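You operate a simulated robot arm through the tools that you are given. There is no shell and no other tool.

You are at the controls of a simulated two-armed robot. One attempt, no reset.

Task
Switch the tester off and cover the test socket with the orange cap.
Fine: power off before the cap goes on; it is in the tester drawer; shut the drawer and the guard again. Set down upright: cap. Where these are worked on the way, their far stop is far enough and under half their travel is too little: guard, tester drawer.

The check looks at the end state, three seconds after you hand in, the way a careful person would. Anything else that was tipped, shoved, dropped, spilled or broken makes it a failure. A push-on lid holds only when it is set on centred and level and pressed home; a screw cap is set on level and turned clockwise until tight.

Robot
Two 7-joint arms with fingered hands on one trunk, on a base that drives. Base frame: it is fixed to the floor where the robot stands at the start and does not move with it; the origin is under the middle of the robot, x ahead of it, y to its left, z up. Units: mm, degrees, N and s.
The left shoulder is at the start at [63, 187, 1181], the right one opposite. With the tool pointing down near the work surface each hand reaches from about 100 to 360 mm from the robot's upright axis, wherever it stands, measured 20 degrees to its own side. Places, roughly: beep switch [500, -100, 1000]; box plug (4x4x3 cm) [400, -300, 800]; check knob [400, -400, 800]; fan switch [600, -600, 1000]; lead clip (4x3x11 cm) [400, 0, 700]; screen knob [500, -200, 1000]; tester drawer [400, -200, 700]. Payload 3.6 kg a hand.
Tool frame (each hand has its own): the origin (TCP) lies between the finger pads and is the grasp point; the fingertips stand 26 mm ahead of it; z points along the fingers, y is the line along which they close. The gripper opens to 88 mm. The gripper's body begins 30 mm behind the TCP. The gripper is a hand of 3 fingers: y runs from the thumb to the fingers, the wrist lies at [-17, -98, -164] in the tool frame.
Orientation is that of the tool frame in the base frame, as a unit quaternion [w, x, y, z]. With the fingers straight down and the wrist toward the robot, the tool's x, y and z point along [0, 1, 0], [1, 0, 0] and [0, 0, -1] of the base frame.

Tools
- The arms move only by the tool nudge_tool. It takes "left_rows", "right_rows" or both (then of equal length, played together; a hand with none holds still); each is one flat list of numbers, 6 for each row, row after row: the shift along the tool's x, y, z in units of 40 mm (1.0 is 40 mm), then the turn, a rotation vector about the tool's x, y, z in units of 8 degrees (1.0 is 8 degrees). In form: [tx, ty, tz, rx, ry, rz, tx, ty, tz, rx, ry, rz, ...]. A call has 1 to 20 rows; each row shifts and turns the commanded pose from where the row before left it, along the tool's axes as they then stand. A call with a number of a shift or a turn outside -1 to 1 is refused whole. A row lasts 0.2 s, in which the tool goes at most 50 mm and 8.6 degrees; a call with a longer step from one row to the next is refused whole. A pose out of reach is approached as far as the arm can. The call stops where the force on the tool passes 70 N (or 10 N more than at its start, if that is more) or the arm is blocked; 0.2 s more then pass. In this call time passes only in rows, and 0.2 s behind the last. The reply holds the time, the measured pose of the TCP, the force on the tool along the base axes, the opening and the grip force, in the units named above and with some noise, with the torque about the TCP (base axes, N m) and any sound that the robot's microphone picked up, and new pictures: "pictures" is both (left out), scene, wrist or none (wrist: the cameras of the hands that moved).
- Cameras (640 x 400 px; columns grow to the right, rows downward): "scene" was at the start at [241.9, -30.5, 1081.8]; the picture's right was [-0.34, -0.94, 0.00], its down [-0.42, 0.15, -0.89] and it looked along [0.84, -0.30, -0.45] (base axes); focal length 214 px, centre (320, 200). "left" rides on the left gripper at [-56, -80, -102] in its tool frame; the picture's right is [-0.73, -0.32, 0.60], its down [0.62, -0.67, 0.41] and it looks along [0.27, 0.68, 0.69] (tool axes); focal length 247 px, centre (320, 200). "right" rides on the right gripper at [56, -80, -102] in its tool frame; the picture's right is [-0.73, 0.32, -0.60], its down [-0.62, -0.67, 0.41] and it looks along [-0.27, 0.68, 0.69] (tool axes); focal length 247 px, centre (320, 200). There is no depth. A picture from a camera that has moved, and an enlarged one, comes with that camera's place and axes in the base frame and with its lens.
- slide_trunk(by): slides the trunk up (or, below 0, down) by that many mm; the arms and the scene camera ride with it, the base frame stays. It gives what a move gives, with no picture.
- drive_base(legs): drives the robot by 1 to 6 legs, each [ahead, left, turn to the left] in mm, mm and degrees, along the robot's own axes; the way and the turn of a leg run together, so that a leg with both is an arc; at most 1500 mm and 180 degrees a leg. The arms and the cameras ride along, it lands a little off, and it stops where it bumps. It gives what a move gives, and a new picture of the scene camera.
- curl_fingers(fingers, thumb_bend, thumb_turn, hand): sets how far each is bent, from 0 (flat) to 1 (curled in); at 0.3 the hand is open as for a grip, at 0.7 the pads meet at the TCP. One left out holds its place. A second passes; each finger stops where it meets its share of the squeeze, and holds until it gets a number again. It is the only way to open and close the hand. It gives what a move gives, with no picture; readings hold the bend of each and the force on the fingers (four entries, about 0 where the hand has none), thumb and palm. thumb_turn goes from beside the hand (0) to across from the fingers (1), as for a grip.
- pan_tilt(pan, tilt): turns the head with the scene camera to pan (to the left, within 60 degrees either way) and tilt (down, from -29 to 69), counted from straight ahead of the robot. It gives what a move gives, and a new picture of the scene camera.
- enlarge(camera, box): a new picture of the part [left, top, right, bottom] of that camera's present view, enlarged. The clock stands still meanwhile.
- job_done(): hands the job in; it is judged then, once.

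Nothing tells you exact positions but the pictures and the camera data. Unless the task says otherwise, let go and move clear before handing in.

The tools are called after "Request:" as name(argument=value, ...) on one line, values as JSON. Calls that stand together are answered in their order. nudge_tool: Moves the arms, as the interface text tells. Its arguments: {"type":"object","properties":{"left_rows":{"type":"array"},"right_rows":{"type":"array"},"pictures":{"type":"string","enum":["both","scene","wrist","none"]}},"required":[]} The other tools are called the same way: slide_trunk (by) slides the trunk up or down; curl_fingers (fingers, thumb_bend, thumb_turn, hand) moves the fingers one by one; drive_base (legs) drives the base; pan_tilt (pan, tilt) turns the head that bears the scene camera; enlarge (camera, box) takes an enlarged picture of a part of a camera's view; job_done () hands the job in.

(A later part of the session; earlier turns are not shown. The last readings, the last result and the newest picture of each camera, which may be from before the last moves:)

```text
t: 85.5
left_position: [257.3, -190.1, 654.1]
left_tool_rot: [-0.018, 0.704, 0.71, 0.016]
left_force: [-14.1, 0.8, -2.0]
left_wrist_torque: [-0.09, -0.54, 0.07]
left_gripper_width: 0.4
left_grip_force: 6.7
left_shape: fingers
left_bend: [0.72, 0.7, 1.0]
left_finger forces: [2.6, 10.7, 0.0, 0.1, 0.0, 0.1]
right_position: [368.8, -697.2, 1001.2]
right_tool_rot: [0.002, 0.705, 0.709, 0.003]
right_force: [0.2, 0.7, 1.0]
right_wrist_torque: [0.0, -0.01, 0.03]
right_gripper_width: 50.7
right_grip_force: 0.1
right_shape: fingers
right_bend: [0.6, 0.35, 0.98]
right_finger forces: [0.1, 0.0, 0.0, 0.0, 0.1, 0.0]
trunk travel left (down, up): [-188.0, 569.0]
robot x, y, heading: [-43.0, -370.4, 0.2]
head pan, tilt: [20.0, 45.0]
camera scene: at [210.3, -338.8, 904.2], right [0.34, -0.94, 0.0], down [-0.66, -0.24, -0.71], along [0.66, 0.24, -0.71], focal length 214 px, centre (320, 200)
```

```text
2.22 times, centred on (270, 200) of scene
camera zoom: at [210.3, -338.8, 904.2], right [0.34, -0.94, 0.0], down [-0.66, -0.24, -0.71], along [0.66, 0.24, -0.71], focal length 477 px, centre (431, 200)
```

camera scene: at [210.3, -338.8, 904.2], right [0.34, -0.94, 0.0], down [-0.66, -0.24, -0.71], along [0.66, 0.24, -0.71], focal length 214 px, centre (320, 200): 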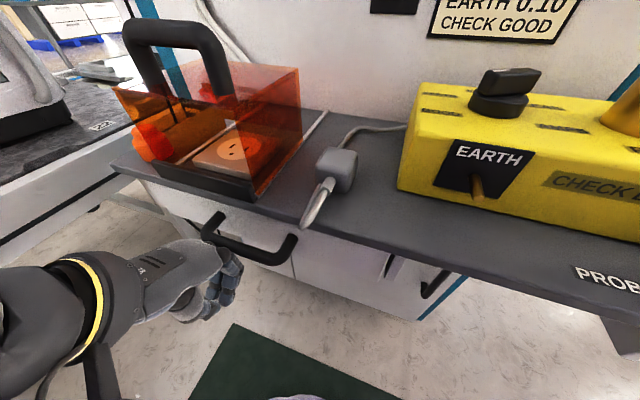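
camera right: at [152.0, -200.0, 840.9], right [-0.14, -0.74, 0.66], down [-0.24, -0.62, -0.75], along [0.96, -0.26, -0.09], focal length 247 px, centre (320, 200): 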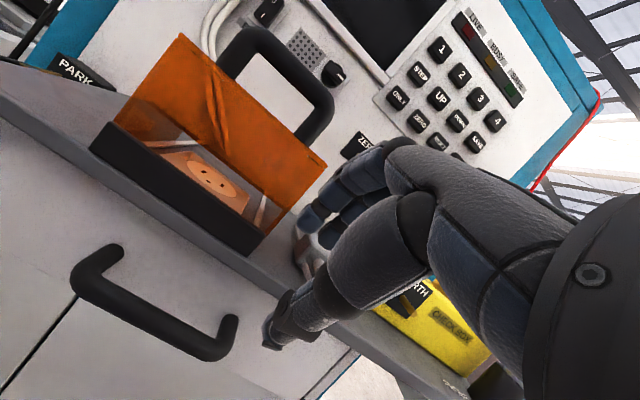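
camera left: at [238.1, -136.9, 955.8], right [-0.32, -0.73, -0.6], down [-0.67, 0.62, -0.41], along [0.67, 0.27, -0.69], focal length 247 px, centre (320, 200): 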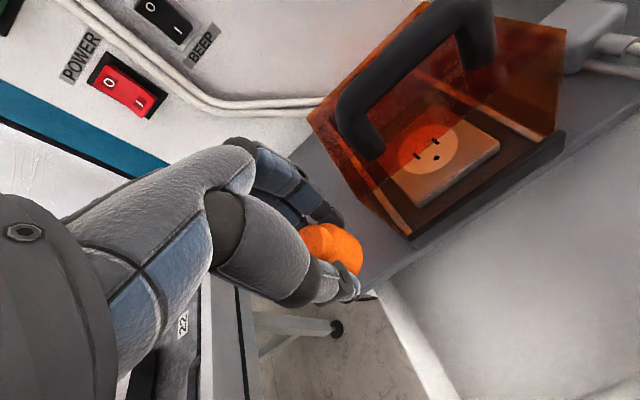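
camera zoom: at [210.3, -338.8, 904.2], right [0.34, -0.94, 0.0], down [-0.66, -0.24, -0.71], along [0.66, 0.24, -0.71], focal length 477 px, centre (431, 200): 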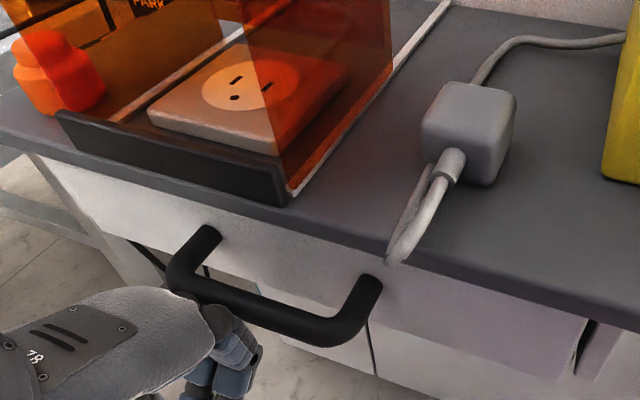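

The drawer is shut (14 N against its stop). I'll back off, raise the hand to the guard handle's height, and get ready to push the guard back along its rails.

Request:
drive_base(legs=[[-45, 0, 0]])

Request:
slide_trunk(by=190)

Request:
enlarge(camera="scene", box=[140, 90, 460, 290])

```text
t: 86.4
left_position: [213.6, -190.3, 653.5]
left_tool_rot: [-0.018, 0.703, 0.711, 0.016]
left_force: [0.5, -0.1, -0.2]
left_wrist_torque: [0.05, -0.02, -0.02]
left_gripper_width: 0.9
left_grip_force: 0.0
left_shape: fingers
left_bend: [0.72, 0.7, 1.0]
left_finger forces: [0.1, 0.1, 0.1, 0.0, 0.0, 0.0]
right_position: [325.0, -697.5, 1001.9]
right_tool_rot: [0.002, 0.705, 0.71, 0.003]
right_force: [-0.2, -0.3, -1.0]
right_wrist_torque: [0.0, -0.01, 0.01]
right_gripper_width: 50.6
right_grip_force: 0.1
right_shape: fingers
right_bend: [0.6, 0.35, 0.98]
right_finger forces: [0.0, 0.1, 0.0, 0.0, 0.0, 0.1]
trunk travel left (down, up): [-188.0, 569.0]
robot x, y, heading: [-87.7, -368.9, -0.0]
head pan, tilt: [20.0, 45.0]
camera scene: at [165.6, -339.0, 904.3], right [0.34, -0.94, 0.0], down [-0.66, -0.24, -0.71], along [0.66, 0.24, -0.71], focal length 214 px, centre (320, 200)
```

scene: 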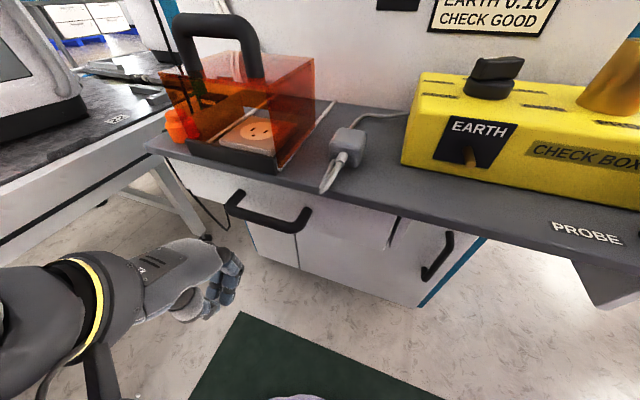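

```text
t: 88.5
left_position: [206.7, -185.7, 837.2]
left_tool_rot: [-0.033, 0.708, 0.705, 0.018]
left_force: [-0.3, -0.7, -0.2]
left_wrist_torque: [-0.01, 0.03, 0.0]
left_gripper_width: 0.4
left_grip_force: 0.0
left_shape: fingers
left_bend: [0.72, 0.7, 1.0]
left_finger forces: [0.1, 0.0, 0.1, 0.0, 0.1, 0.0]
right_position: [325.2, -696.8, 1190.1]
right_tool_rot: [0.002, 0.704, 0.71, 0.004]
right_force: [0.1, 0.2, -0.5]
right_wrist_torque: [0.0, 0.05, 0.02]
right_gripper_width: 50.6
right_grip_force: 0.2
right_shape: fingers
right_bend: [0.6, 0.35, 0.98]
right_finger forces: [0.1, 0.1, 0.1, 0.0, 0.0, 0.0]
trunk travel left (down, up): [-378.0, 379.0]
robot x, y, heading: [-87.3, -369.6, 0.0]
head pan, tilt: [20.0, 45.0]
```

```text
2.00 times, centred on (300, 190) of scene
camera zoom: at [134.6, -339.1, 1110.5], right [0.34, -0.94, 0.0], down [-0.66, -0.24, -0.71], along [0.66, 0.24, -0.71], focal length 429 px, centre (360, 220)
```

zoom: 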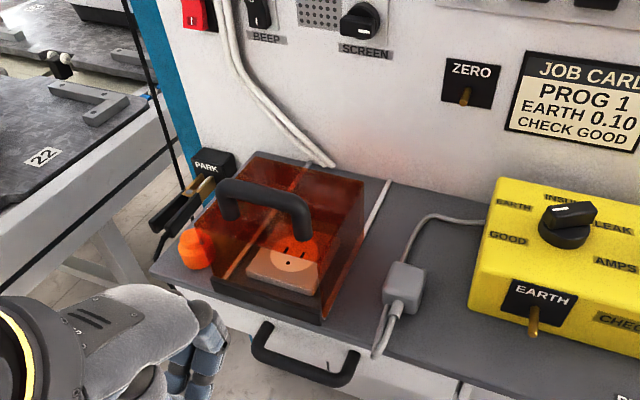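

The fist is at [207, −186, 837] and the guard handle bar is near [355, −177, 873]. I'll extend toward it and line up on its middle.

Request:
nudge_tool(left_rows=[0.1, 0.87, -0.08, 0, 0, 0, 0.1, 0.87, -0.08, 0, 0, 0], pictures="both")

Request:
enlarge(camera="scene", box=[180, 110, 380, 250])

```text
t: 89.1
left_position: [277.0, -166.7, 840.9]
left_tool_rot: [-0.043, 0.708, 0.705, 0.026]
left_force: [-0.4, 0.4, 0.0]
left_wrist_torque: [0.02, 0.0, -0.01]
left_gripper_width: 0.9
left_grip_force: 0.0
left_shape: fingers
left_bend: [0.72, 0.7, 1.0]
left_finger forces: [0.1, 0.0, 0.1, 0.1, 0.0, 0.0]
right_position: [324.4, -698.0, 1190.2]
right_tool_rot: [0.001, 0.704, 0.71, 0.002]
right_force: [-0.1, -0.2, -0.6]
right_wrist_torque: [-0.01, -0.01, 0.04]
right_gripper_width: 50.8
right_grip_force: 0.0
right_shape: fingers
right_bend: [0.6, 0.35, 0.98]
right_finger forces: [0.1, 0.1, 0.0, 0.1, 0.0, 0.0]
trunk travel left (down, up): [-378.0, 379.0]
robot x, y, heading: [-88.0, -366.7, 0.3]
head pan, tilt: [20.0, 45.0]
camera scene: at [134.8, -339.1, 1110.5], right [0.34, -0.94, 0.0], down [-0.66, -0.24, -0.71], along [0.66, 0.24, -0.71], focal length 214 px, centre (320, 200)
camera left: at [198.0, -231.8, 936.9], right [-0.34, -0.67, -0.66], down [-0.67, 0.66, -0.33], along [0.66, 0.33, -0.67], focal length 247 px, centre (320, 200)
```

scene: 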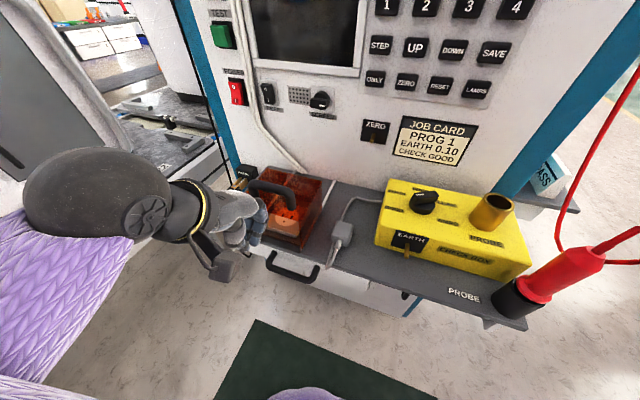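
left: 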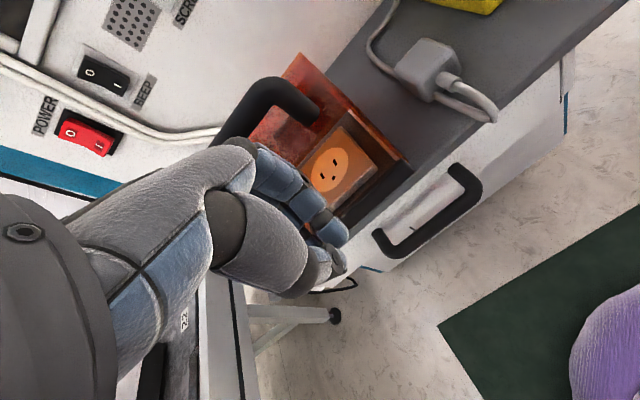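

```text
2.86 times, centred on (280, 180) of scene
camera zoom: at [134.8, -339.1, 1110.5], right [0.34, -0.94, 0.0], down [-0.66, -0.24, -0.71], along [0.66, 0.24, -0.71], focal length 613 px, centre (434, 257)
```

zoom: 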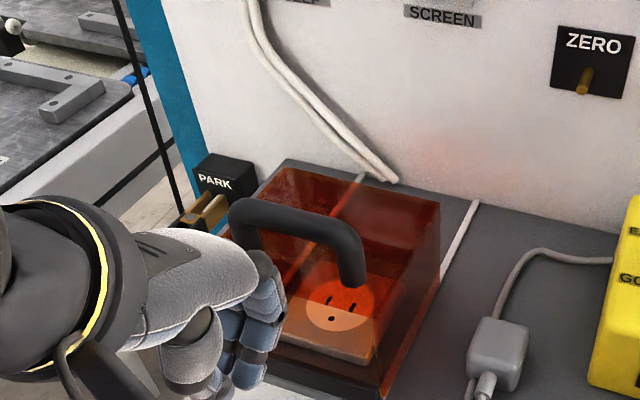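

The hand rolled slightly. I'll level it and shift 11 mm right so the push is centred on the handle.

Request:
nudge_tool(left_rows=[-0.15, 0, 0.03, 0, -0.35, 0, -0.15, 0, 0.03, 0, -0.35, 0], pictures="none")

Request:
pan_tilt(pan=25, tilt=38)

Request:
enlarge(camera="scene", box=[200, 130, 400, 270])

```text
t: 89.7
left_position: [278.5, -175.8, 837.4]
left_tool_rot: [-0.01, 0.708, 0.706, -0.003]
left_force: [-1.0, -0.4, 0.1]
left_wrist_torque: [0.02, -0.01, 0.02]
left_gripper_width: 1.1
left_grip_force: 0.1
left_shape: fingers
left_bend: [0.72, 0.7, 1.0]
left_finger forces: [0.0, 0.0, 0.1, 0.0, 0.1, 0.1]
right_position: [324.9, -697.0, 1190.8]
right_tool_rot: [0.001, 0.705, 0.709, 0.002]
right_force: [-0.9, -1.1, 0.2]
right_wrist_torque: [0.01, -0.03, 0.0]
right_gripper_width: 50.6
right_grip_force: 0.0
right_shape: fingers
right_bend: [0.6, 0.35, 0.98]
right_finger forces: [0.0, 0.0, 0.0, 0.1, 0.0, 0.1]
trunk travel left (down, up): [-378.0, 379.0]
robot x, y, heading: [-89.1, -366.6, 0.0]
head pan, tilt: [20.0, 45.0]
```

```text
t: 90.4
left_position: [279.3, -175.0, 838.8]
left_tool_rot: [-0.008, 0.709, 0.705, -0.001]
left_force: [-0.5, 0.0, -0.5]
left_wrist_torque: [-0.01, -0.01, -0.02]
left_gripper_width: 0.8
left_grip_force: 0.0
left_shape: fingers
left_bend: [0.72, 0.7, 1.0]
left_finger forces: [0.1, 0.0, 0.1, 0.0, 0.0, 0.0]
right_position: [325.6, -697.4, 1191.3]
right_tool_rot: [0.002, 0.705, 0.709, 0.003]
right_force: [-0.1, -0.7, 0.5]
right_wrist_torque: [-0.03, -0.03, 0.0]
right_gripper_width: 50.5
right_grip_force: 0.0
right_shape: fingers
right_bend: [0.6, 0.35, 0.98]
right_finger forces: [0.0, 0.1, 0.0, 0.0, 0.0, 0.1]
trunk travel left (down, up): [-378.0, 379.0]
robot x, y, heading: [-88.5, -366.2, -0.1]
head pan, tilt: [25.0, 38.0]
camera scene: at [136.3, -330.5, 1120.9], right [0.42, -0.91, 0.0], down [-0.56, -0.26, -0.79], along [0.71, 0.33, -0.62], focal length 214 px, centre (320, 200)
```

scene: 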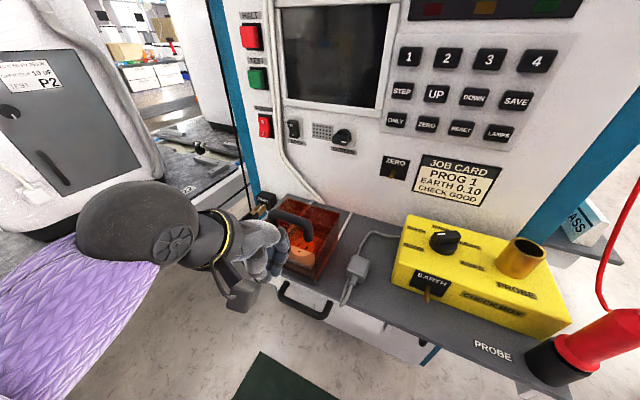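

```text
2.86 times, centred on (300, 200) of scene
camera zoom: at [136.3, -330.5, 1120.9], right [0.42, -0.91, 0.0], down [-0.56, -0.26, -0.79], along [0.71, 0.33, -0.62], focal length 613 px, centre (377, 200)
```

zoom: 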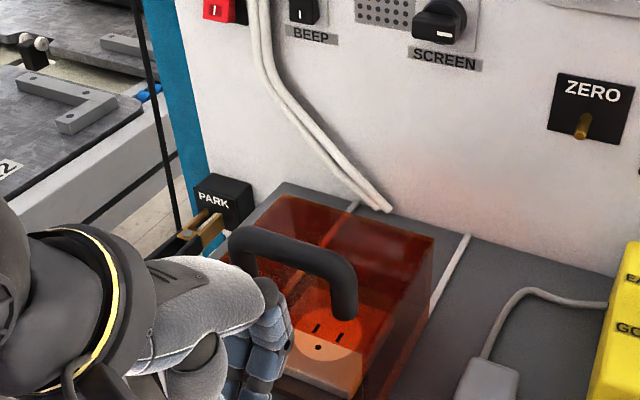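

The fist is level and centred on the handle. I'll push forward gently with the arm and watch whether the guard slides.

Request:
nudge_tool(left_rows=[0, 0.3, 0, 0, 0, 0, 0, 0.3, 0, 0, 0, 0, 0, 0.3, 0, 0, 0, 0, 0, 0.3, 0, 0, 0, 0], pictures="both")

Request:
enlarge(camera="scene", box=[200, 130, 400, 270])

```text
t: 91.4
left_position: [326.8, -179.0, 839.4]
left_tool_rot: [-0.004, 0.704, 0.71, -0.007]
left_force: [-0.9, 0.1, 0.6]
left_wrist_torque: [0.01, 0.01, -0.03]
left_gripper_width: 0.6
left_grip_force: 0.3
left_shape: fingers
left_bend: [0.72, 0.7, 1.0]
left_finger forces: [0.9, 0.2, 0.1, 0.0, 0.0, 0.1]
right_position: [325.0, -696.4, 1191.0]
right_tool_rot: [0.002, 0.706, 0.708, 0.003]
right_force: [0.1, 0.5, 0.4]
right_wrist_torque: [0.01, 0.02, 0.0]
right_gripper_width: 50.6
right_grip_force: 0.0
right_shape: fingers
right_bend: [0.6, 0.35, 0.98]
right_finger forces: [0.0, 0.0, 0.0, 0.0, 0.0, 0.1]
trunk travel left (down, up): [-378.0, 379.0]
robot x, y, heading: [-91.2, -368.7, -0.1]
head pan, tilt: [25.0, 38.0]
camera scene: at [136.4, -330.4, 1120.8], right [0.42, -0.91, 0.0], down [-0.56, -0.26, -0.79], along [0.71, 0.33, -0.62], focal length 214 px, centre (320, 200)
camera left: at [249.2, -234.6, 942.0], right [-0.32, -0.74, -0.59], down [-0.68, 0.62, -0.4], along [0.66, 0.27, -0.7], focal length 247 px, centre (320, 200)
```

scene: 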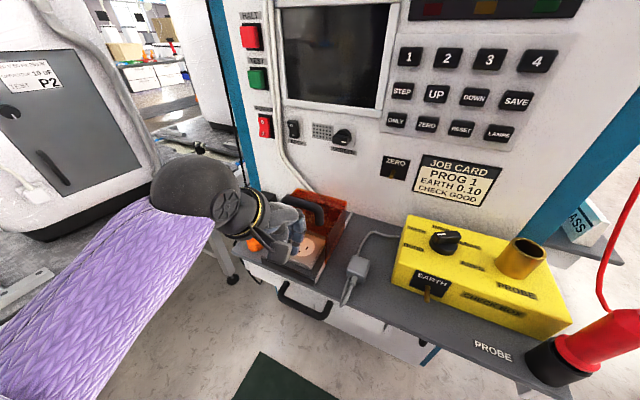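
left: 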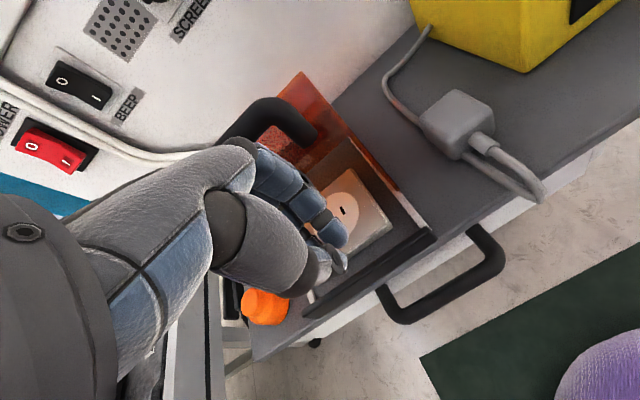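

```text
2.86 times, centred on (300, 200) of scene
camera zoom: at [136.4, -330.4, 1120.8], right [0.42, -0.91, 0.0], down [-0.56, -0.26, -0.79], along [0.71, 0.33, -0.62], focal length 613 px, centre (377, 200)
```

zoom: 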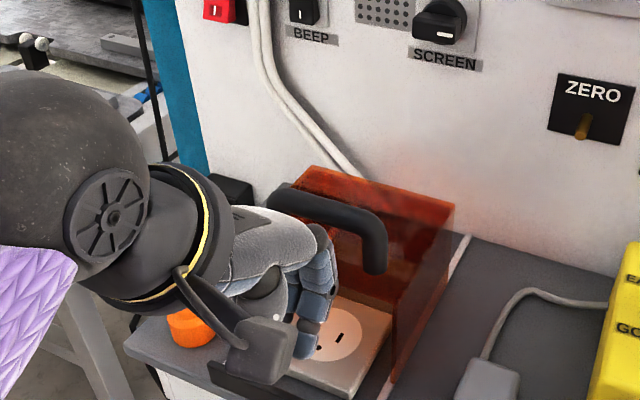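

The guard slides back easily and the white socket is being uncovered. I'll keep pushing it toward its far stop.

Request:
nudge_tool(left_rows=[0, 0.3, 0, 0, 0, 0, 0, 0.3, 0, 0, 0, 0, 0, 0.3, 0, 0, 0, 0], pictures="none")

Request:
drive_base(legs=[[30, 0, 0]])

Request:
enlarge(camera="scene", box=[180, 120, 400, 270])

```text
t: 92.2
left_position: [367.7, -185.8, 845.4]
left_tool_rot: [0.008, 0.702, 0.712, -0.013]
left_force: [-1.1, -0.4, 0.5]
left_wrist_torque: [-0.04, -0.01, -0.01]
left_gripper_width: 0.6
left_grip_force: 0.5
left_shape: fingers
left_bend: [0.72, 0.7, 1.0]
left_finger forces: [0.1, 0.8, 0.1, 0.1, 0.0, 0.0]
right_position: [325.6, -697.0, 1191.6]
right_tool_rot: [0.002, 0.705, 0.709, 0.002]
right_force: [-0.2, -0.3, 0.1]
right_wrist_torque: [0.04, 0.0, -0.01]
right_gripper_width: 50.5
right_grip_force: 0.0
right_shape: fingers
right_bend: [0.6, 0.35, 0.98]
right_finger forces: [0.1, 0.0, 0.0, 0.0, 0.0, 0.0]
trunk travel left (down, up): [-378.0, 379.0]
robot x, y, heading: [-92.0, -369.4, 0.1]
head pan, tilt: [25.0, 38.0]
```

```text
t: 93.0
left_position: [400.2, -186.6, 844.9]
left_tool_rot: [0.01, 0.703, 0.711, -0.013]
left_force: [-0.4, 0.7, 1.3]
left_wrist_torque: [-0.03, -0.05, 0.02]
left_gripper_width: 0.6
left_grip_force: 0.6
left_shape: fingers
left_bend: [0.72, 0.7, 1.0]
left_finger forces: [0.2, 1.3, 0.1, 0.0, 0.1, 0.1]
right_position: [357.3, -698.4, 1190.6]
right_tool_rot: [0.001, 0.706, 0.709, 0.003]
right_force: [0.1, -0.1, 0.8]
right_wrist_torque: [0.02, -0.02, -0.04]
right_gripper_width: 50.7
right_grip_force: 0.1
right_shape: fingers
right_bend: [0.6, 0.35, 0.98]
right_finger forces: [0.0, 0.0, 0.0, 0.0, 0.0, 0.0]
trunk travel left (down, up): [-378.0, 379.0]
robot x, y, heading: [-57.9, -364.8, 0.2]
head pan, tilt: [25.0, 38.0]
camera scene: at [168.4, -330.6, 1120.4], right [0.42, -0.91, 0.0], down [-0.56, -0.26, -0.79], along [0.71, 0.33, -0.62], focal length 214 px, centre (320, 200)
```

scene: 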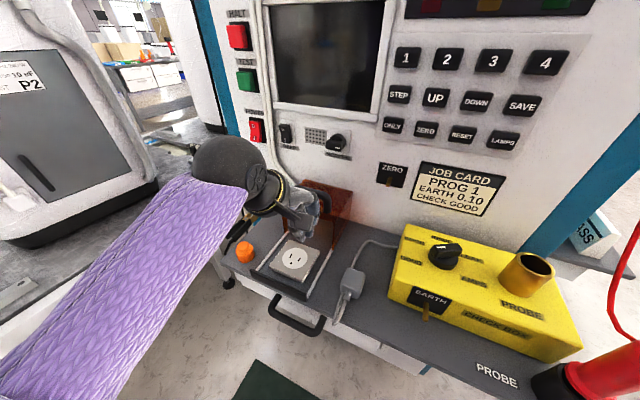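

```text
2.67 times, centred on (290, 195) of scene
camera zoom: at [168.4, -330.6, 1120.4], right [0.42, -0.91, 0.0], down [-0.56, -0.26, -0.79], along [0.71, 0.33, -0.62], focal length 572 px, centre (400, 213)
```

zoom: 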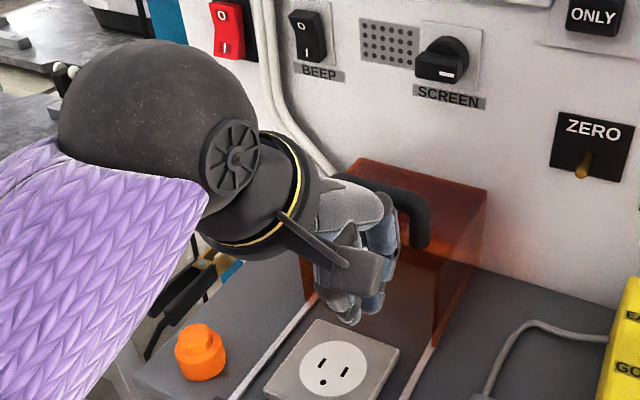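

The guard is almost fully back and the socket is exposed. I'll push a few mm more to the stop.

Request:
nudge_tool(left_rows=[0, 0.15, 0, 0, 0, 0, 0, 0.15, 0, 0, 0, 0], pictures="none")

```text
t: 93.6
left_position: [408.1, -185.2, 846.7]
left_tool_rot: [0.011, 0.703, 0.711, -0.011]
left_force: [-23.0, 1.0, 14.5]
left_wrist_torque: [0.14, -0.42, 0.18]
left_gripper_width: 0.0
left_grip_force: 13.4
left_shape: fingers
left_bend: [0.73, 0.68, 1.0]
left_finger forces: [2.1, 24.3, 0.0, 0.0, 0.0, 0.0]
right_position: [351.0, -697.0, 1193.5]
right_tool_rot: [0.003, 0.705, 0.709, 0.005]
right_force: [0.5, -0.6, 0.1]
right_wrist_torque: [0.01, 0.01, 0.0]
right_gripper_width: 50.6
right_grip_force: 0.1
right_shape: fingers
right_bend: [0.6, 0.35, 0.98]
right_finger forces: [0.1, 0.0, 0.0, 0.0, 0.0, 0.0]
trunk travel left (down, up): [-378.0, 379.0]
robot x, y, heading: [-57.9, -369.2, -0.0]
head pan, tilt: [25.0, 38.0]
```

The guard is at its far stop (23 N). I'll pull the fist back and up, then look at the socket to measure its centre.

Request:
nudge_tool(left_rows=[0, -0.5, 0, 0, 0, 0, 0, -0.9, -0.6, 0, 0, 0, 0, -0.9, -0.6, 0, 0, 0], pictures="none")

Request:
drive_base(legs=[[-50, 0, 0]])

Request:
pan_tilt(pan=15, tilt=50)

Request:
enlarge(camera="scene", box=[200, 60, 400, 200])

Request:
enlarge(camera="left", box=[0, 0, 640, 400])

```text
t: 94.4
left_position: [324.7, -181.5, 896.3]
left_tool_rot: [0.009, 0.703, 0.711, -0.002]
left_force: [-1.0, 0.1, 0.8]
left_wrist_torque: [-0.01, 0.01, 0.0]
left_gripper_width: 0.6
left_grip_force: 0.0
left_shape: fingers
left_bend: [0.72, 0.7, 1.0]
left_finger forces: [0.1, 0.0, 0.1, 0.0, 0.0, 0.1]
right_position: [354.4, -697.7, 1191.3]
right_tool_rot: [0.002, 0.706, 0.709, 0.003]
right_force: [0.5, 0.2, 0.6]
right_wrist_torque: [-0.01, 0.0, 0.0]
right_gripper_width: 50.8
right_grip_force: 0.1
right_shape: fingers
right_bend: [0.6, 0.35, 0.98]
right_finger forces: [0.0, 0.0, 0.1, 0.0, 0.0, 0.1]
trunk travel left (down, up): [-378.0, 379.0]
robot x, y, heading: [-61.8, -368.8, 0.2]
head pan, tilt: [25.0, 38.0]
```

```text
t: 95.3
left_position: [270.2, -183.5, 895.7]
left_tool_rot: [0.007, 0.704, 0.71, -0.003]
left_force: [-0.8, 0.2, -0.4]
left_wrist_torque: [0.0, 0.01, 0.01]
left_gripper_width: 0.5
left_grip_force: 0.0
left_shape: fingers
left_bend: [0.72, 0.7, 1.0]
left_finger forces: [0.1, 0.0, 0.0, 0.0, 0.0, 0.0]
right_position: [301.5, -696.4, 1193.3]
right_tool_rot: [0.002, 0.706, 0.709, 0.004]
right_force: [-0.5, 0.6, -0.2]
right_wrist_torque: [-0.02, -0.02, 0.0]
right_gripper_width: 50.6
right_grip_force: 0.0
right_shape: fingers
right_bend: [0.6, 0.35, 0.98]
right_finger forces: [0.0, 0.1, 0.0, 0.0, 0.0, 0.1]
trunk travel left (down, up): [-378.0, 379.0]
robot x, y, heading: [-113.3, -369.9, 0.1]
head pan, tilt: [25.0, 38.0]
camera scene: at [113.6, -330.5, 1121.4], right [0.42, -0.91, 0.0], down [-0.56, -0.26, -0.79], along [0.71, 0.33, -0.61], focal length 214 px, centre (320, 200)
```

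scene: 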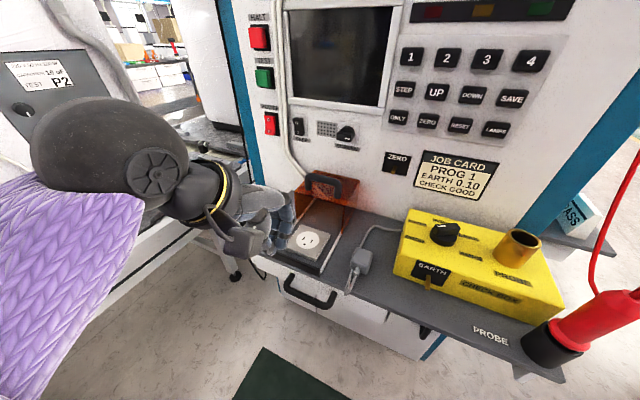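

```text
t: 96.1
left_position: [272.6, -182.7, 895.5]
left_tool_rot: [0.006, 0.703, 0.711, -0.003]
left_force: [0.1, -0.1, 1.3]
left_wrist_torque: [-0.01, -0.02, -0.01]
left_gripper_width: 0.7
left_grip_force: 0.1
left_shape: fingers
left_bend: [0.72, 0.7, 1.0]
left_finger forces: [0.0, 0.0, 0.0, 0.1, 0.0, 0.0]
right_position: [304.5, -697.4, 1190.1]
right_tool_rot: [0.001, 0.705, 0.709, 0.004]
right_force: [0.2, 0.1, -0.5]
right_wrist_torque: [-0.04, 0.02, 0.03]
right_gripper_width: 50.6
right_grip_force: 0.0
right_shape: fingers
right_bend: [0.6, 0.35, 0.98]
right_finger forces: [0.1, 0.0, 0.0, 0.0, 0.0, 0.0]
trunk travel left (down, up): [-378.0, 379.0]
robot x, y, heading: [-109.4, -368.6, -0.0]
head pan, tilt: [15.0, 50.0]
camera scene: at [111.9, -347.0, 1103.8], right [0.26, -0.97, 0.0], down [-0.74, -0.2, -0.64], along [0.62, 0.17, -0.77], focal length 214 px, centre (320, 200)
```

scene: 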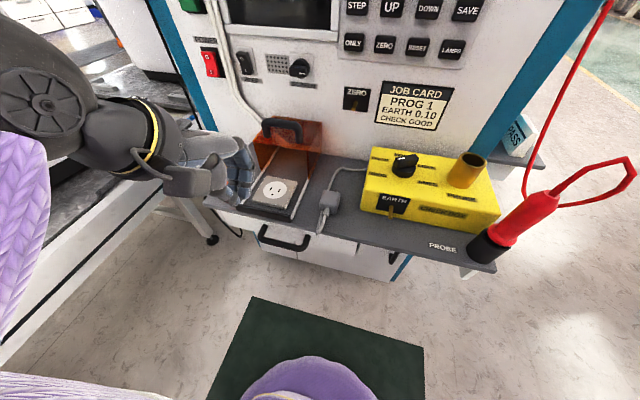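

```text
2.86 times, centred on (300, 130) of scene
camera zoom: at [111.9, -347.0, 1103.8], right [0.26, -0.97, 0.0], down [-0.74, -0.2, -0.64], along [0.62, 0.17, -0.77], focal length 613 px, centre (377, 400)
```

zoom: 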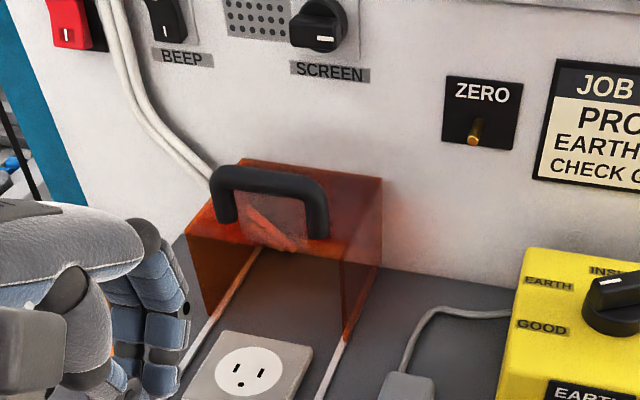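

```text
1.00 times, centred on (320, 200) of left (not enlarged: the box is as wide or as high as the picture)
camera zoom: at [191.6, -237.8, 997.2], right [-0.31, -0.75, -0.59], down [-0.67, 0.61, -0.42], along [0.68, 0.27, -0.69], focal length 247 px, centre (320, 200)
```

zoom: 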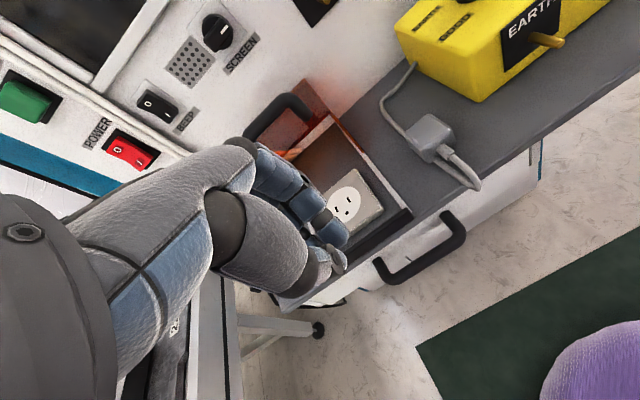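

I see the socket as a white round face on a plate. I'll measure it more precisely in zoomed views from both cameras.

Request:
enlarge(camera="left", box=[300, 150, 440, 250])

Request:
enlarge(camera="scene", box=[220, 150, 340, 225])

```text
4.00 times, centred on (370, 200) of left
camera zoom: at [191.6, -237.8, 997.2], right [-0.31, -0.75, -0.59], down [-0.67, 0.61, -0.42], along [0.68, 0.27, -0.69], focal length 988 px, centre (120, 200)
```

zoom: 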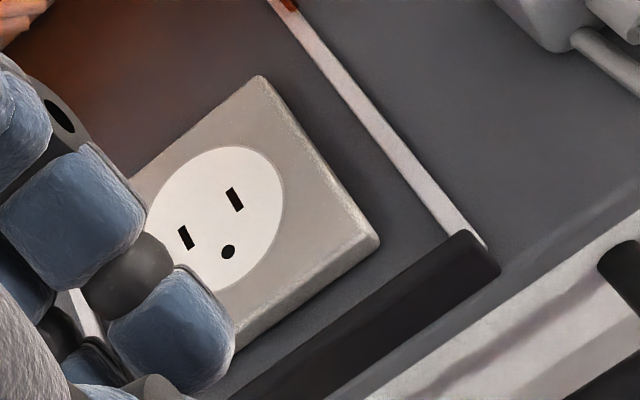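

```text
5.33 times, centred on (280, 188) of scene
camera zoom: at [111.9, -347.0, 1103.8], right [0.26, -0.97, 0.0], down [-0.74, -0.2, -0.64], along [0.62, 0.17, -0.77], focal length 1144 px, centre (533, 267)
```

zoom: 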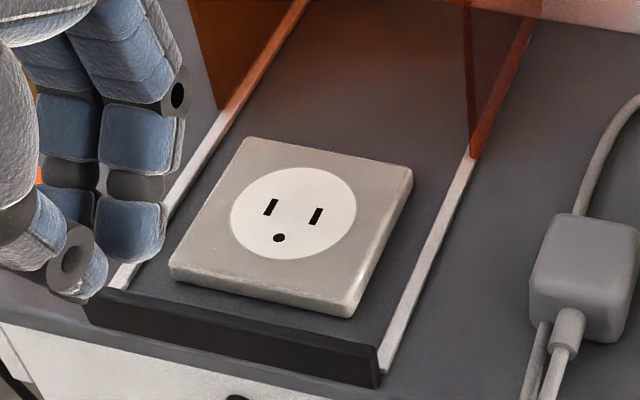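

The socket face centre is about [381, −175, 771]. I'll now turn the hand to −30° yaw, open it, and go over to the parked cap.

Request:
curl_fingers(hand="left", fingers=0.45, thumb_bend=0.42)

Request:
nudge_tool(left_rows=[0, 0, 0, 0, 0, 0.9375, 0, 0, 0, 0, 0, 0.9375, 0, 0, 0, 0, 0, 0.9375, 0, 0, 0, 0, 0, 0.9375], pictures="none")

Request:
drive_base(legs=[[0, 108, 0], [50, 0, 0]])

Request:
enlarge(camera="left", box=[240, 150, 440, 290])

Request:
enlarge(camera="scene", box=[200, 100, 400, 240])

```text
t: 97.1
left_position: [272.1, -182.9, 895.5]
left_tool_rot: [0.006, 0.704, 0.71, -0.003]
left_force: [-0.9, -0.4, -0.5]
left_wrist_torque: [0.03, -0.01, 0.01]
left_gripper_width: 58.6
left_grip_force: 0.0
left_shape: fingers
left_bend: [0.45, 0.42, 0.99]
left_finger forces: [0.0, 0.1, 0.1, 0.0, 0.0, 0.1]
right_position: [303.9, -697.0, 1190.7]
right_tool_rot: [0.002, 0.705, 0.709, 0.003]
right_force: [-0.3, 0.2, -0.1]
right_wrist_torque: [0.03, -0.01, 0.03]
right_gripper_width: 50.4
right_grip_force: 0.1
right_shape: fingers
right_bend: [0.6, 0.35, 0.98]
right_finger forces: [0.0, 0.1, 0.0, 0.0, 0.0, 0.0]
trunk travel left (down, up): [-378.0, 379.0]
robot x, y, heading: [-112.2, -366.5, 0.3]
head pan, tilt: [15.0, 50.0]
```

```text
t: 98.1
left_position: [271.6, -183.2, 895.2]
left_tool_rot: [0.008, 0.864, 0.503, -0.001]
left_force: [0.3, 0.0, 0.4]
left_wrist_torque: [0.03, 0.01, -0.02]
left_gripper_width: 59.1
left_grip_force: 0.0
left_shape: fingers
left_bend: [0.45, 0.42, 0.99]
left_finger forces: [0.0, 0.0, 0.1, 0.0, 0.0, 0.1]
right_position: [304.9, -695.6, 1191.6]
right_tool_rot: [0.002, 0.704, 0.71, 0.003]
right_force: [0.4, -0.3, -0.5]
right_wrist_torque: [0.0, 0.0, 0.0]
right_gripper_width: 50.5
right_grip_force: 0.0
right_shape: fingers
right_bend: [0.6, 0.35, 0.98]
right_finger forces: [0.0, 0.1, 0.1, 0.0, 0.1, 0.1]
trunk travel left (down, up): [-378.0, 379.0]
robot x, y, heading: [-106.8, -366.3, 0.0]
head pan, tilt: [15.0, 50.0]
```

```text
t: 99.8
left_position: [324.4, -73.2, 894.3]
left_tool_rot: [0.007, 0.864, 0.504, -0.004]
left_force: [0.5, 0.6, -0.1]
left_wrist_torque: [-0.01, 0.0, -0.01]
left_gripper_width: 58.6
left_grip_force: 0.0
left_shape: fingers
left_bend: [0.45, 0.42, 0.99]
left_finger forces: [0.1, 0.1, 0.1, 0.1, 0.0, 0.0]
right_position: [357.6, -588.2, 1190.7]
right_tool_rot: [0.001, 0.705, 0.709, 0.002]
right_force: [0.2, 0.1, -0.1]
right_wrist_torque: [-0.04, 0.03, 0.01]
right_gripper_width: 50.5
right_grip_force: 0.1
right_shape: fingers
right_bend: [0.6, 0.35, 0.98]
right_finger forces: [0.1, 0.0, 0.0, 0.0, 0.0, 0.0]
trunk travel left (down, up): [-378.0, 379.0]
robot x, y, heading: [-60.2, -257.9, 0.4]
head pan, tilt: [15.0, 50.0]
camera scene: at [164.8, -237.7, 1103.2], right [0.26, -0.97, 0.0], down [-0.74, -0.2, -0.64], along [0.62, 0.17, -0.77], focal length 214 px, centre (320, 200)
```

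scene: 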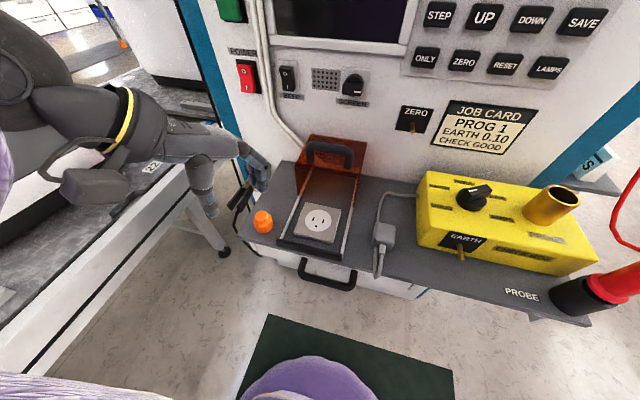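

```text
2.86 times, centred on (340, 220) of left
camera zoom: at [226.5, -81.5, 996.0], right [-0.64, -0.49, -0.59], down [-0.27, 0.86, -0.42], along [0.72, -0.11, -0.68], focal length 706 px, centre (263, 143)
```

zoom: 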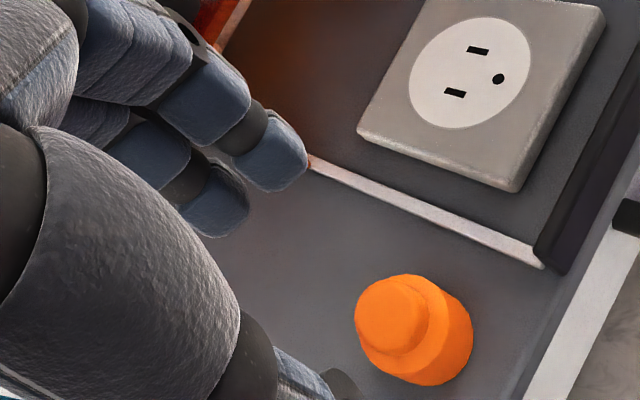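

```text
2.86 times, centred on (300, 170) of scene
camera zoom: at [164.8, -237.7, 1103.2], right [0.26, -0.97, 0.0], down [-0.74, -0.2, -0.64], along [0.62, 0.17, -0.77], focal length 613 px, centre (377, 286)
```

zoom: 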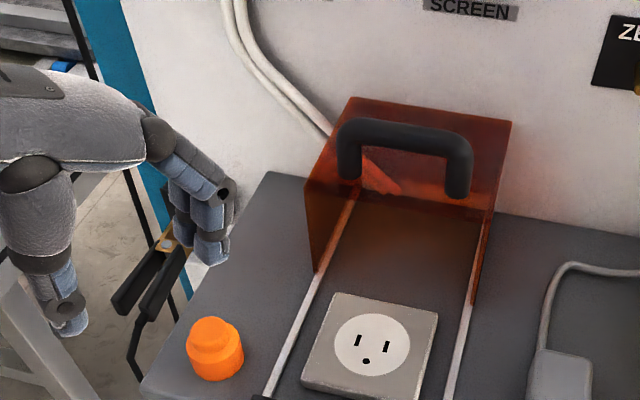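

The socket centre is [381, −175, 772] and the cap stands at [350, −79]. I'll move over the cap and part way down.

Request:
nudge_tool(left_rows=[0.1, 0.35, 0.6, 0, 0, 0, 0.1, 0.35, 0.6, 0, 0, 0], pictures="none")

Request:
enlarge(camera="left", box=[240, 150, 440, 290])

Request:
enlarge(camera="scene", box=[200, 120, 360, 240])

```text
t: 100.4
left_position: [351.6, -81.3, 846.8]
left_tool_rot: [0.007, 0.863, 0.505, -0.002]
left_force: [0.4, 0.2, 0.0]
left_wrist_torque: [0.01, 0.04, 0.03]
left_gripper_width: 58.7
left_grip_force: 0.1
left_shape: fingers
left_bend: [0.45, 0.42, 0.99]
left_finger forces: [0.0, 0.0, 0.0, 0.1, 0.1, 0.1]
right_position: [354.7, -588.6, 1189.3]
right_tool_rot: [0.002, 0.705, 0.709, 0.004]
right_force: [0.2, 0.2, 0.5]
right_wrist_torque: [0.0, 0.02, 0.03]
right_gripper_width: 50.6
right_grip_force: 0.0
right_shape: fingers
right_bend: [0.6, 0.35, 0.98]
right_finger forces: [0.0, 0.0, 0.0, 0.0, 0.1, 0.1]
trunk travel left (down, up): [-378.0, 379.0]
robot x, y, heading: [-59.4, -261.7, 0.3]
head pan, tilt: [15.0, 50.0]
```

```text
2.86 times, centred on (340, 220) of left
camera zoom: at [253.8, -90.4, 948.4], right [-0.64, -0.49, -0.59], down [-0.27, 0.86, -0.42], along [0.72, -0.11, -0.68], focal length 706 px, centre (263, 143)
```

zoom: 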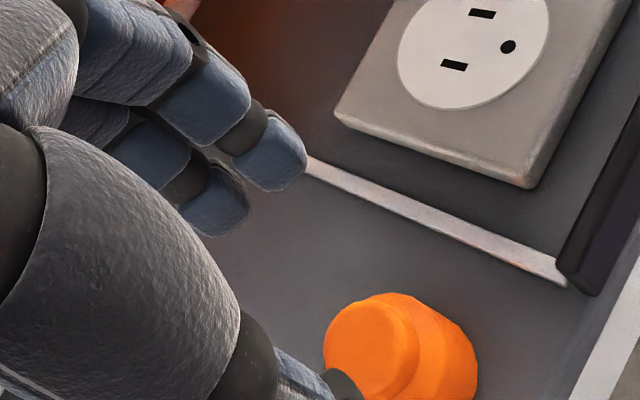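

```text
3.33 times, centred on (280, 180) of scene
camera zoom: at [162.6, -238.1, 1103.8], right [0.26, -0.97, 0.0], down [-0.74, -0.2, -0.64], along [0.62, 0.17, -0.77], focal length 715 px, centre (453, 267)
```

zoom: 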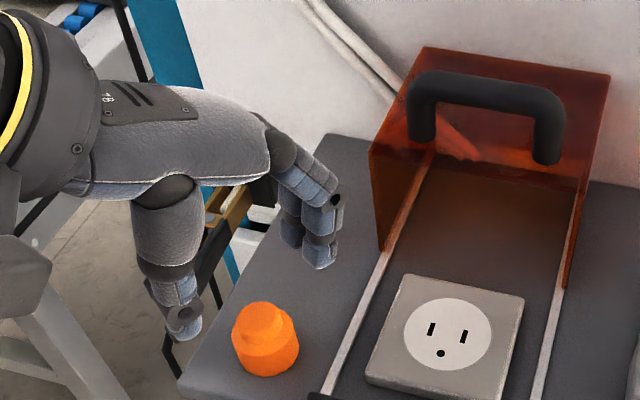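

I'm centred to within about 4 mm. I'll correct that and descend to gripping height.

Request:
nudge_tool(left_rows=[0.1, -0.03, 0.5, 0, 0, 0, 0, 0, 0.5, 0, 0, 0, 0, 0, 0.42, 0, 0, 0], pictures="none")

Request:
enlarge(camera="left", box=[240, 150, 440, 290])

Request:
enlarge(camera="scene", box=[200, 120, 360, 240])

```text
t: 101.2
left_position: [351.8, -78.4, 789.7]
left_tool_rot: [0.007, 0.864, 0.504, -0.002]
left_force: [0.3, 0.5, -0.2]
left_wrist_torque: [0.02, -0.03, 0.03]
left_gripper_width: 58.7
left_grip_force: 0.1
left_shape: fingers
left_bend: [0.45, 0.42, 0.99]
left_finger forces: [0.1, 0.1, 0.1, 0.0, 0.0, 0.1]
right_position: [355.1, -588.4, 1190.8]
right_tool_rot: [0.002, 0.705, 0.71, 0.003]
right_force: [-0.5, -0.7, 0.3]
right_wrist_torque: [0.03, 0.02, -0.01]
right_gripper_width: 50.7
right_grip_force: 0.1
right_shape: fingers
right_bend: [0.6, 0.35, 0.98]
right_finger forces: [0.0, 0.0, 0.1, 0.0, 0.0, 0.0]
trunk travel left (down, up): [-378.0, 379.0]
robot x, y, heading: [-58.4, -261.7, -0.0]
head pan, tilt: [15.0, 50.0]
```

```text
2.86 times, centred on (340, 220) of left
camera zoom: at [254.5, -86.8, 892.2], right [-0.64, -0.49, -0.59], down [-0.27, 0.86, -0.43], along [0.72, -0.11, -0.68], focal length 706 px, centre (263, 143)
```

zoom: 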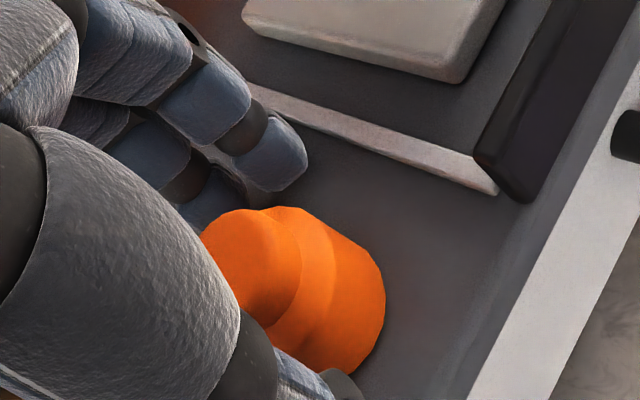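

```text
3.33 times, centred on (280, 180) of scene
camera zoom: at [162.9, -237.9, 1103.7], right [0.26, -0.97, 0.0], down [-0.74, -0.2, -0.64], along [0.62, 0.17, -0.77], focal length 715 px, centre (453, 267)
```

zoom: 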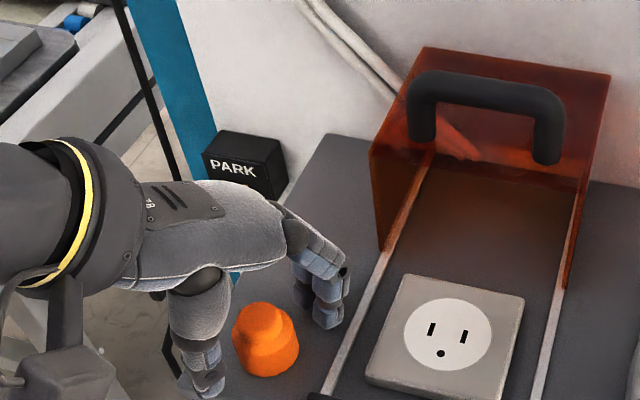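

The cap sits squarely between thumb and fingers. I'll close to grip.

Request:
curl_fingers(hand="left", fingers=0.7, thumb_bend=0.7)

Request:
nudge_tool(left_rows=[0, 0, -0.4, 0, 0, 0, 0, 0, -0.6, 0, 0, 0], pictures="none")

Request:
enlarge(camera="left", box=[240, 150, 440, 290])

Request:
enlarge(camera="scene", box=[200, 120, 360, 240])

```text
t: 102.2
left_position: [352.4, -78.2, 791.2]
left_tool_rot: [0.007, 0.864, 0.504, -0.001]
left_force: [0.3, -0.2, -0.7]
left_wrist_torque: [0.01, -0.03, 0.0]
left_gripper_width: 26.4
left_grip_force: 11.4
left_shape: fingers
left_bend: [0.63, 0.58, 1.0]
left_finger forces: [6.0, 5.3, 0.0, 0.0, 11.2, 0.1]
right_position: [355.5, -588.4, 1190.8]
right_tool_rot: [0.002, 0.705, 0.709, 0.003]
right_force: [0.4, -0.8, -0.5]
right_wrist_torque: [0.0, -0.01, 0.02]
right_gripper_width: 50.6
right_grip_force: 0.0
right_shape: fingers
right_bend: [0.6, 0.35, 0.98]
right_finger forces: [0.0, 0.0, 0.0, 0.1, 0.0, 0.0]
trunk travel left (down, up): [-378.0, 379.0]
robot x, y, heading: [-57.4, -258.1, 0.3]
head pan, tilt: [15.0, 50.0]
```

```text
t: 102.8
left_position: [352.5, -78.5, 831.8]
left_tool_rot: [0.008, 0.863, 0.505, -0.001]
left_force: [-0.2, 0.4, -0.7]
left_wrist_torque: [-0.01, -0.02, -0.01]
left_gripper_width: 26.0
left_grip_force: 10.8
left_shape: fingers
left_bend: [0.63, 0.58, 1.0]
left_finger forces: [6.1, 5.2, 0.0, 0.1, 11.0, 0.1]
right_position: [355.9, -588.1, 1191.4]
right_tool_rot: [0.002, 0.705, 0.71, 0.004]
right_force: [-0.1, 1.0, -0.5]
right_wrist_torque: [0.01, 0.01, 0.0]
right_gripper_width: 50.3
right_grip_force: 0.1
right_shape: fingers
right_bend: [0.6, 0.35, 0.98]
right_finger forces: [0.0, 0.0, 0.0, 0.0, 0.1, 0.0]
trunk travel left (down, up): [-378.0, 379.0]
robot x, y, heading: [-58.4, -258.2, 0.2]
head pan, tilt: [15.0, 50.0]
```

```text
2.86 times, centred on (340, 220) of left
camera zoom: at [254.2, -86.5, 933.0], right [-0.64, -0.49, -0.59], down [-0.27, 0.86, -0.42], along [0.72, -0.11, -0.68], focal length 706 px, centre (263, 143)
```

zoom: 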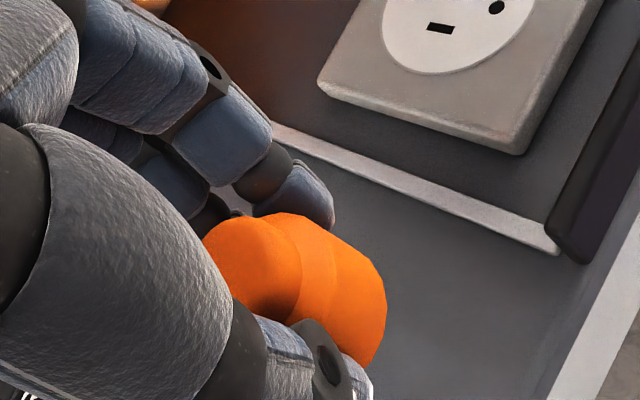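

```text
3.33 times, centred on (280, 180) of scene
camera zoom: at [162.8, -238.0, 1103.7], right [0.26, -0.97, 0.0], down [-0.74, -0.2, -0.64], along [0.62, 0.17, -0.77], focal length 715 px, centre (453, 267)
```

zoom: 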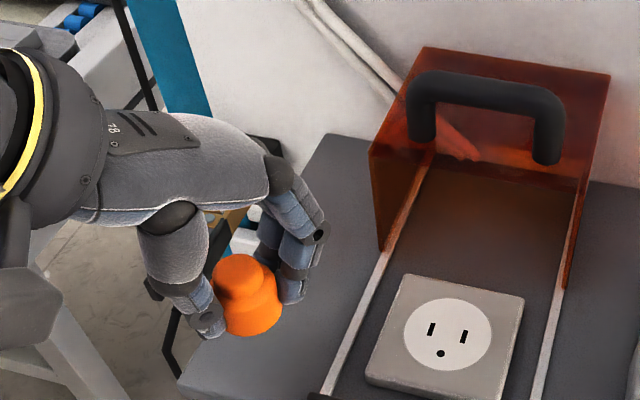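

The cap is held level with an even grip. I need to shift it by about (+30, −96) mm to be over the socket. I'll lift a bit more and drive right.

Request:
nudge_tool(left_rows=[0, 0, -0.6, 0, 0, 0], pictures="none")

Request:
drive_base(legs=[[0, -96, 0]])

Request:
pan_tilt(pan=15, tilt=50)

```text
t: 103.2
left_position: [351.1, -78.7, 855.1]
left_tool_rot: [0.008, 0.864, 0.504, -0.003]
left_force: [-0.2, -0.5, 0.2]
left_wrist_torque: [-0.02, -0.03, 0.0]
left_gripper_width: 26.2
left_grip_force: 11.2
left_shape: fingers
left_bend: [0.63, 0.58, 1.0]
left_finger forces: [6.1, 5.1, 0.0, 0.1, 11.0, 0.0]
right_position: [355.2, -588.9, 1191.6]
right_tool_rot: [0.002, 0.704, 0.71, 0.004]
right_force: [0.3, -0.2, 0.0]
right_wrist_torque: [0.03, 0.01, 0.02]
right_gripper_width: 50.3
right_grip_force: 0.1
right_shape: fingers
right_bend: [0.6, 0.35, 0.98]
right_finger forces: [0.0, 0.1, 0.1, 0.0, 0.0, 0.0]
trunk travel left (down, up): [-378.0, 379.0]
robot x, y, heading: [-61.4, -259.3, 0.2]
head pan, tilt: [15.0, 50.0]
```

```text
t: 104.3
left_position: [351.7, -175.4, 855.0]
left_tool_rot: [0.006, 0.863, 0.505, 0.0]
left_force: [-0.2, 0.3, -0.7]
left_wrist_torque: [0.04, 0.01, -0.01]
left_gripper_width: 26.1
left_grip_force: 11.0
left_shape: fingers
left_bend: [0.63, 0.58, 1.0]
left_finger forces: [6.2, 5.3, 0.0, 0.0, 11.1, 0.1]
right_position: [355.3, -685.5, 1189.6]
right_tool_rot: [0.001, 0.705, 0.709, 0.004]
right_force: [0.4, 0.4, 0.0]
right_wrist_torque: [0.04, 0.02, 0.0]
right_gripper_width: 50.7
right_grip_force: 0.0
right_shape: fingers
right_bend: [0.6, 0.35, 0.98]
right_finger forces: [0.1, 0.2, 0.0, 0.0, 0.0, 0.1]
trunk travel left (down, up): [-378.0, 379.0]
robot x, y, heading: [-59.9, -355.8, 0.2]
head pan, tilt: [15.0, 50.0]
camera scene: at [163.1, -335.8, 1103.8], right [0.26, -0.97, 0.0], down [-0.74, -0.2, -0.64], along [0.62, 0.17, -0.77], focal length 214 px, centre (320, 200)
```

scene: 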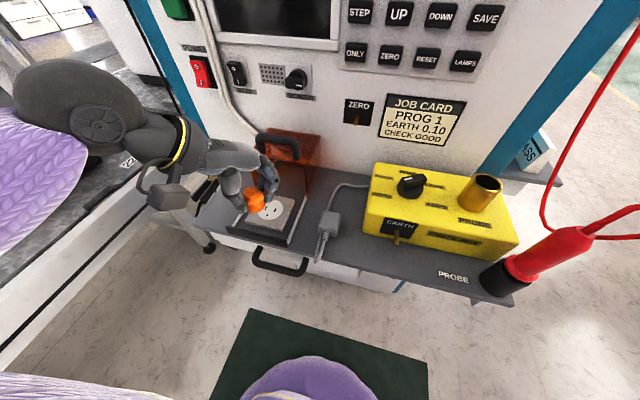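

```text
t: 104.9
left_position: [352.9, -173.3, 854.9]
left_tool_rot: [0.007, 0.863, 0.504, -0.002]
left_force: [-0.2, 1.0, -0.1]
left_wrist_torque: [-0.03, 0.02, 0.0]
left_gripper_width: 26.2
left_grip_force: 11.4
left_shape: fingers
left_bend: [0.63, 0.58, 1.0]
left_finger forces: [6.2, 5.2, 0.1, 0.0, 11.0, 0.1]
right_position: [356.7, -684.4, 1192.1]
right_tool_rot: [0.001, 0.705, 0.709, 0.002]
right_force: [-0.2, -0.8, 0.0]
right_wrist_torque: [0.01, -0.01, 0.01]
right_gripper_width: 50.5
right_grip_force: 0.0
right_shape: fingers
right_bend: [0.6, 0.35, 0.98]
right_finger forces: [0.0, 0.0, 0.0, 0.0, 0.1, 0.1]
trunk travel left (down, up): [-378.0, 379.0]
robot x, y, heading: [-62.4, -356.9, 0.1]
head pan, tilt: [15.0, 50.0]
camera scene: at [163.1, -334.1, 1103.7], right [0.26, -0.97, 0.0], down [-0.74, -0.2, -0.64], along [0.62, 0.17, -0.77], focal length 214 px, centre (320, 200)
```

scene: 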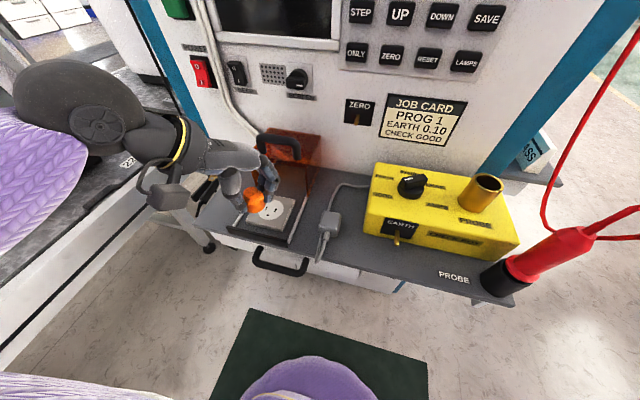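

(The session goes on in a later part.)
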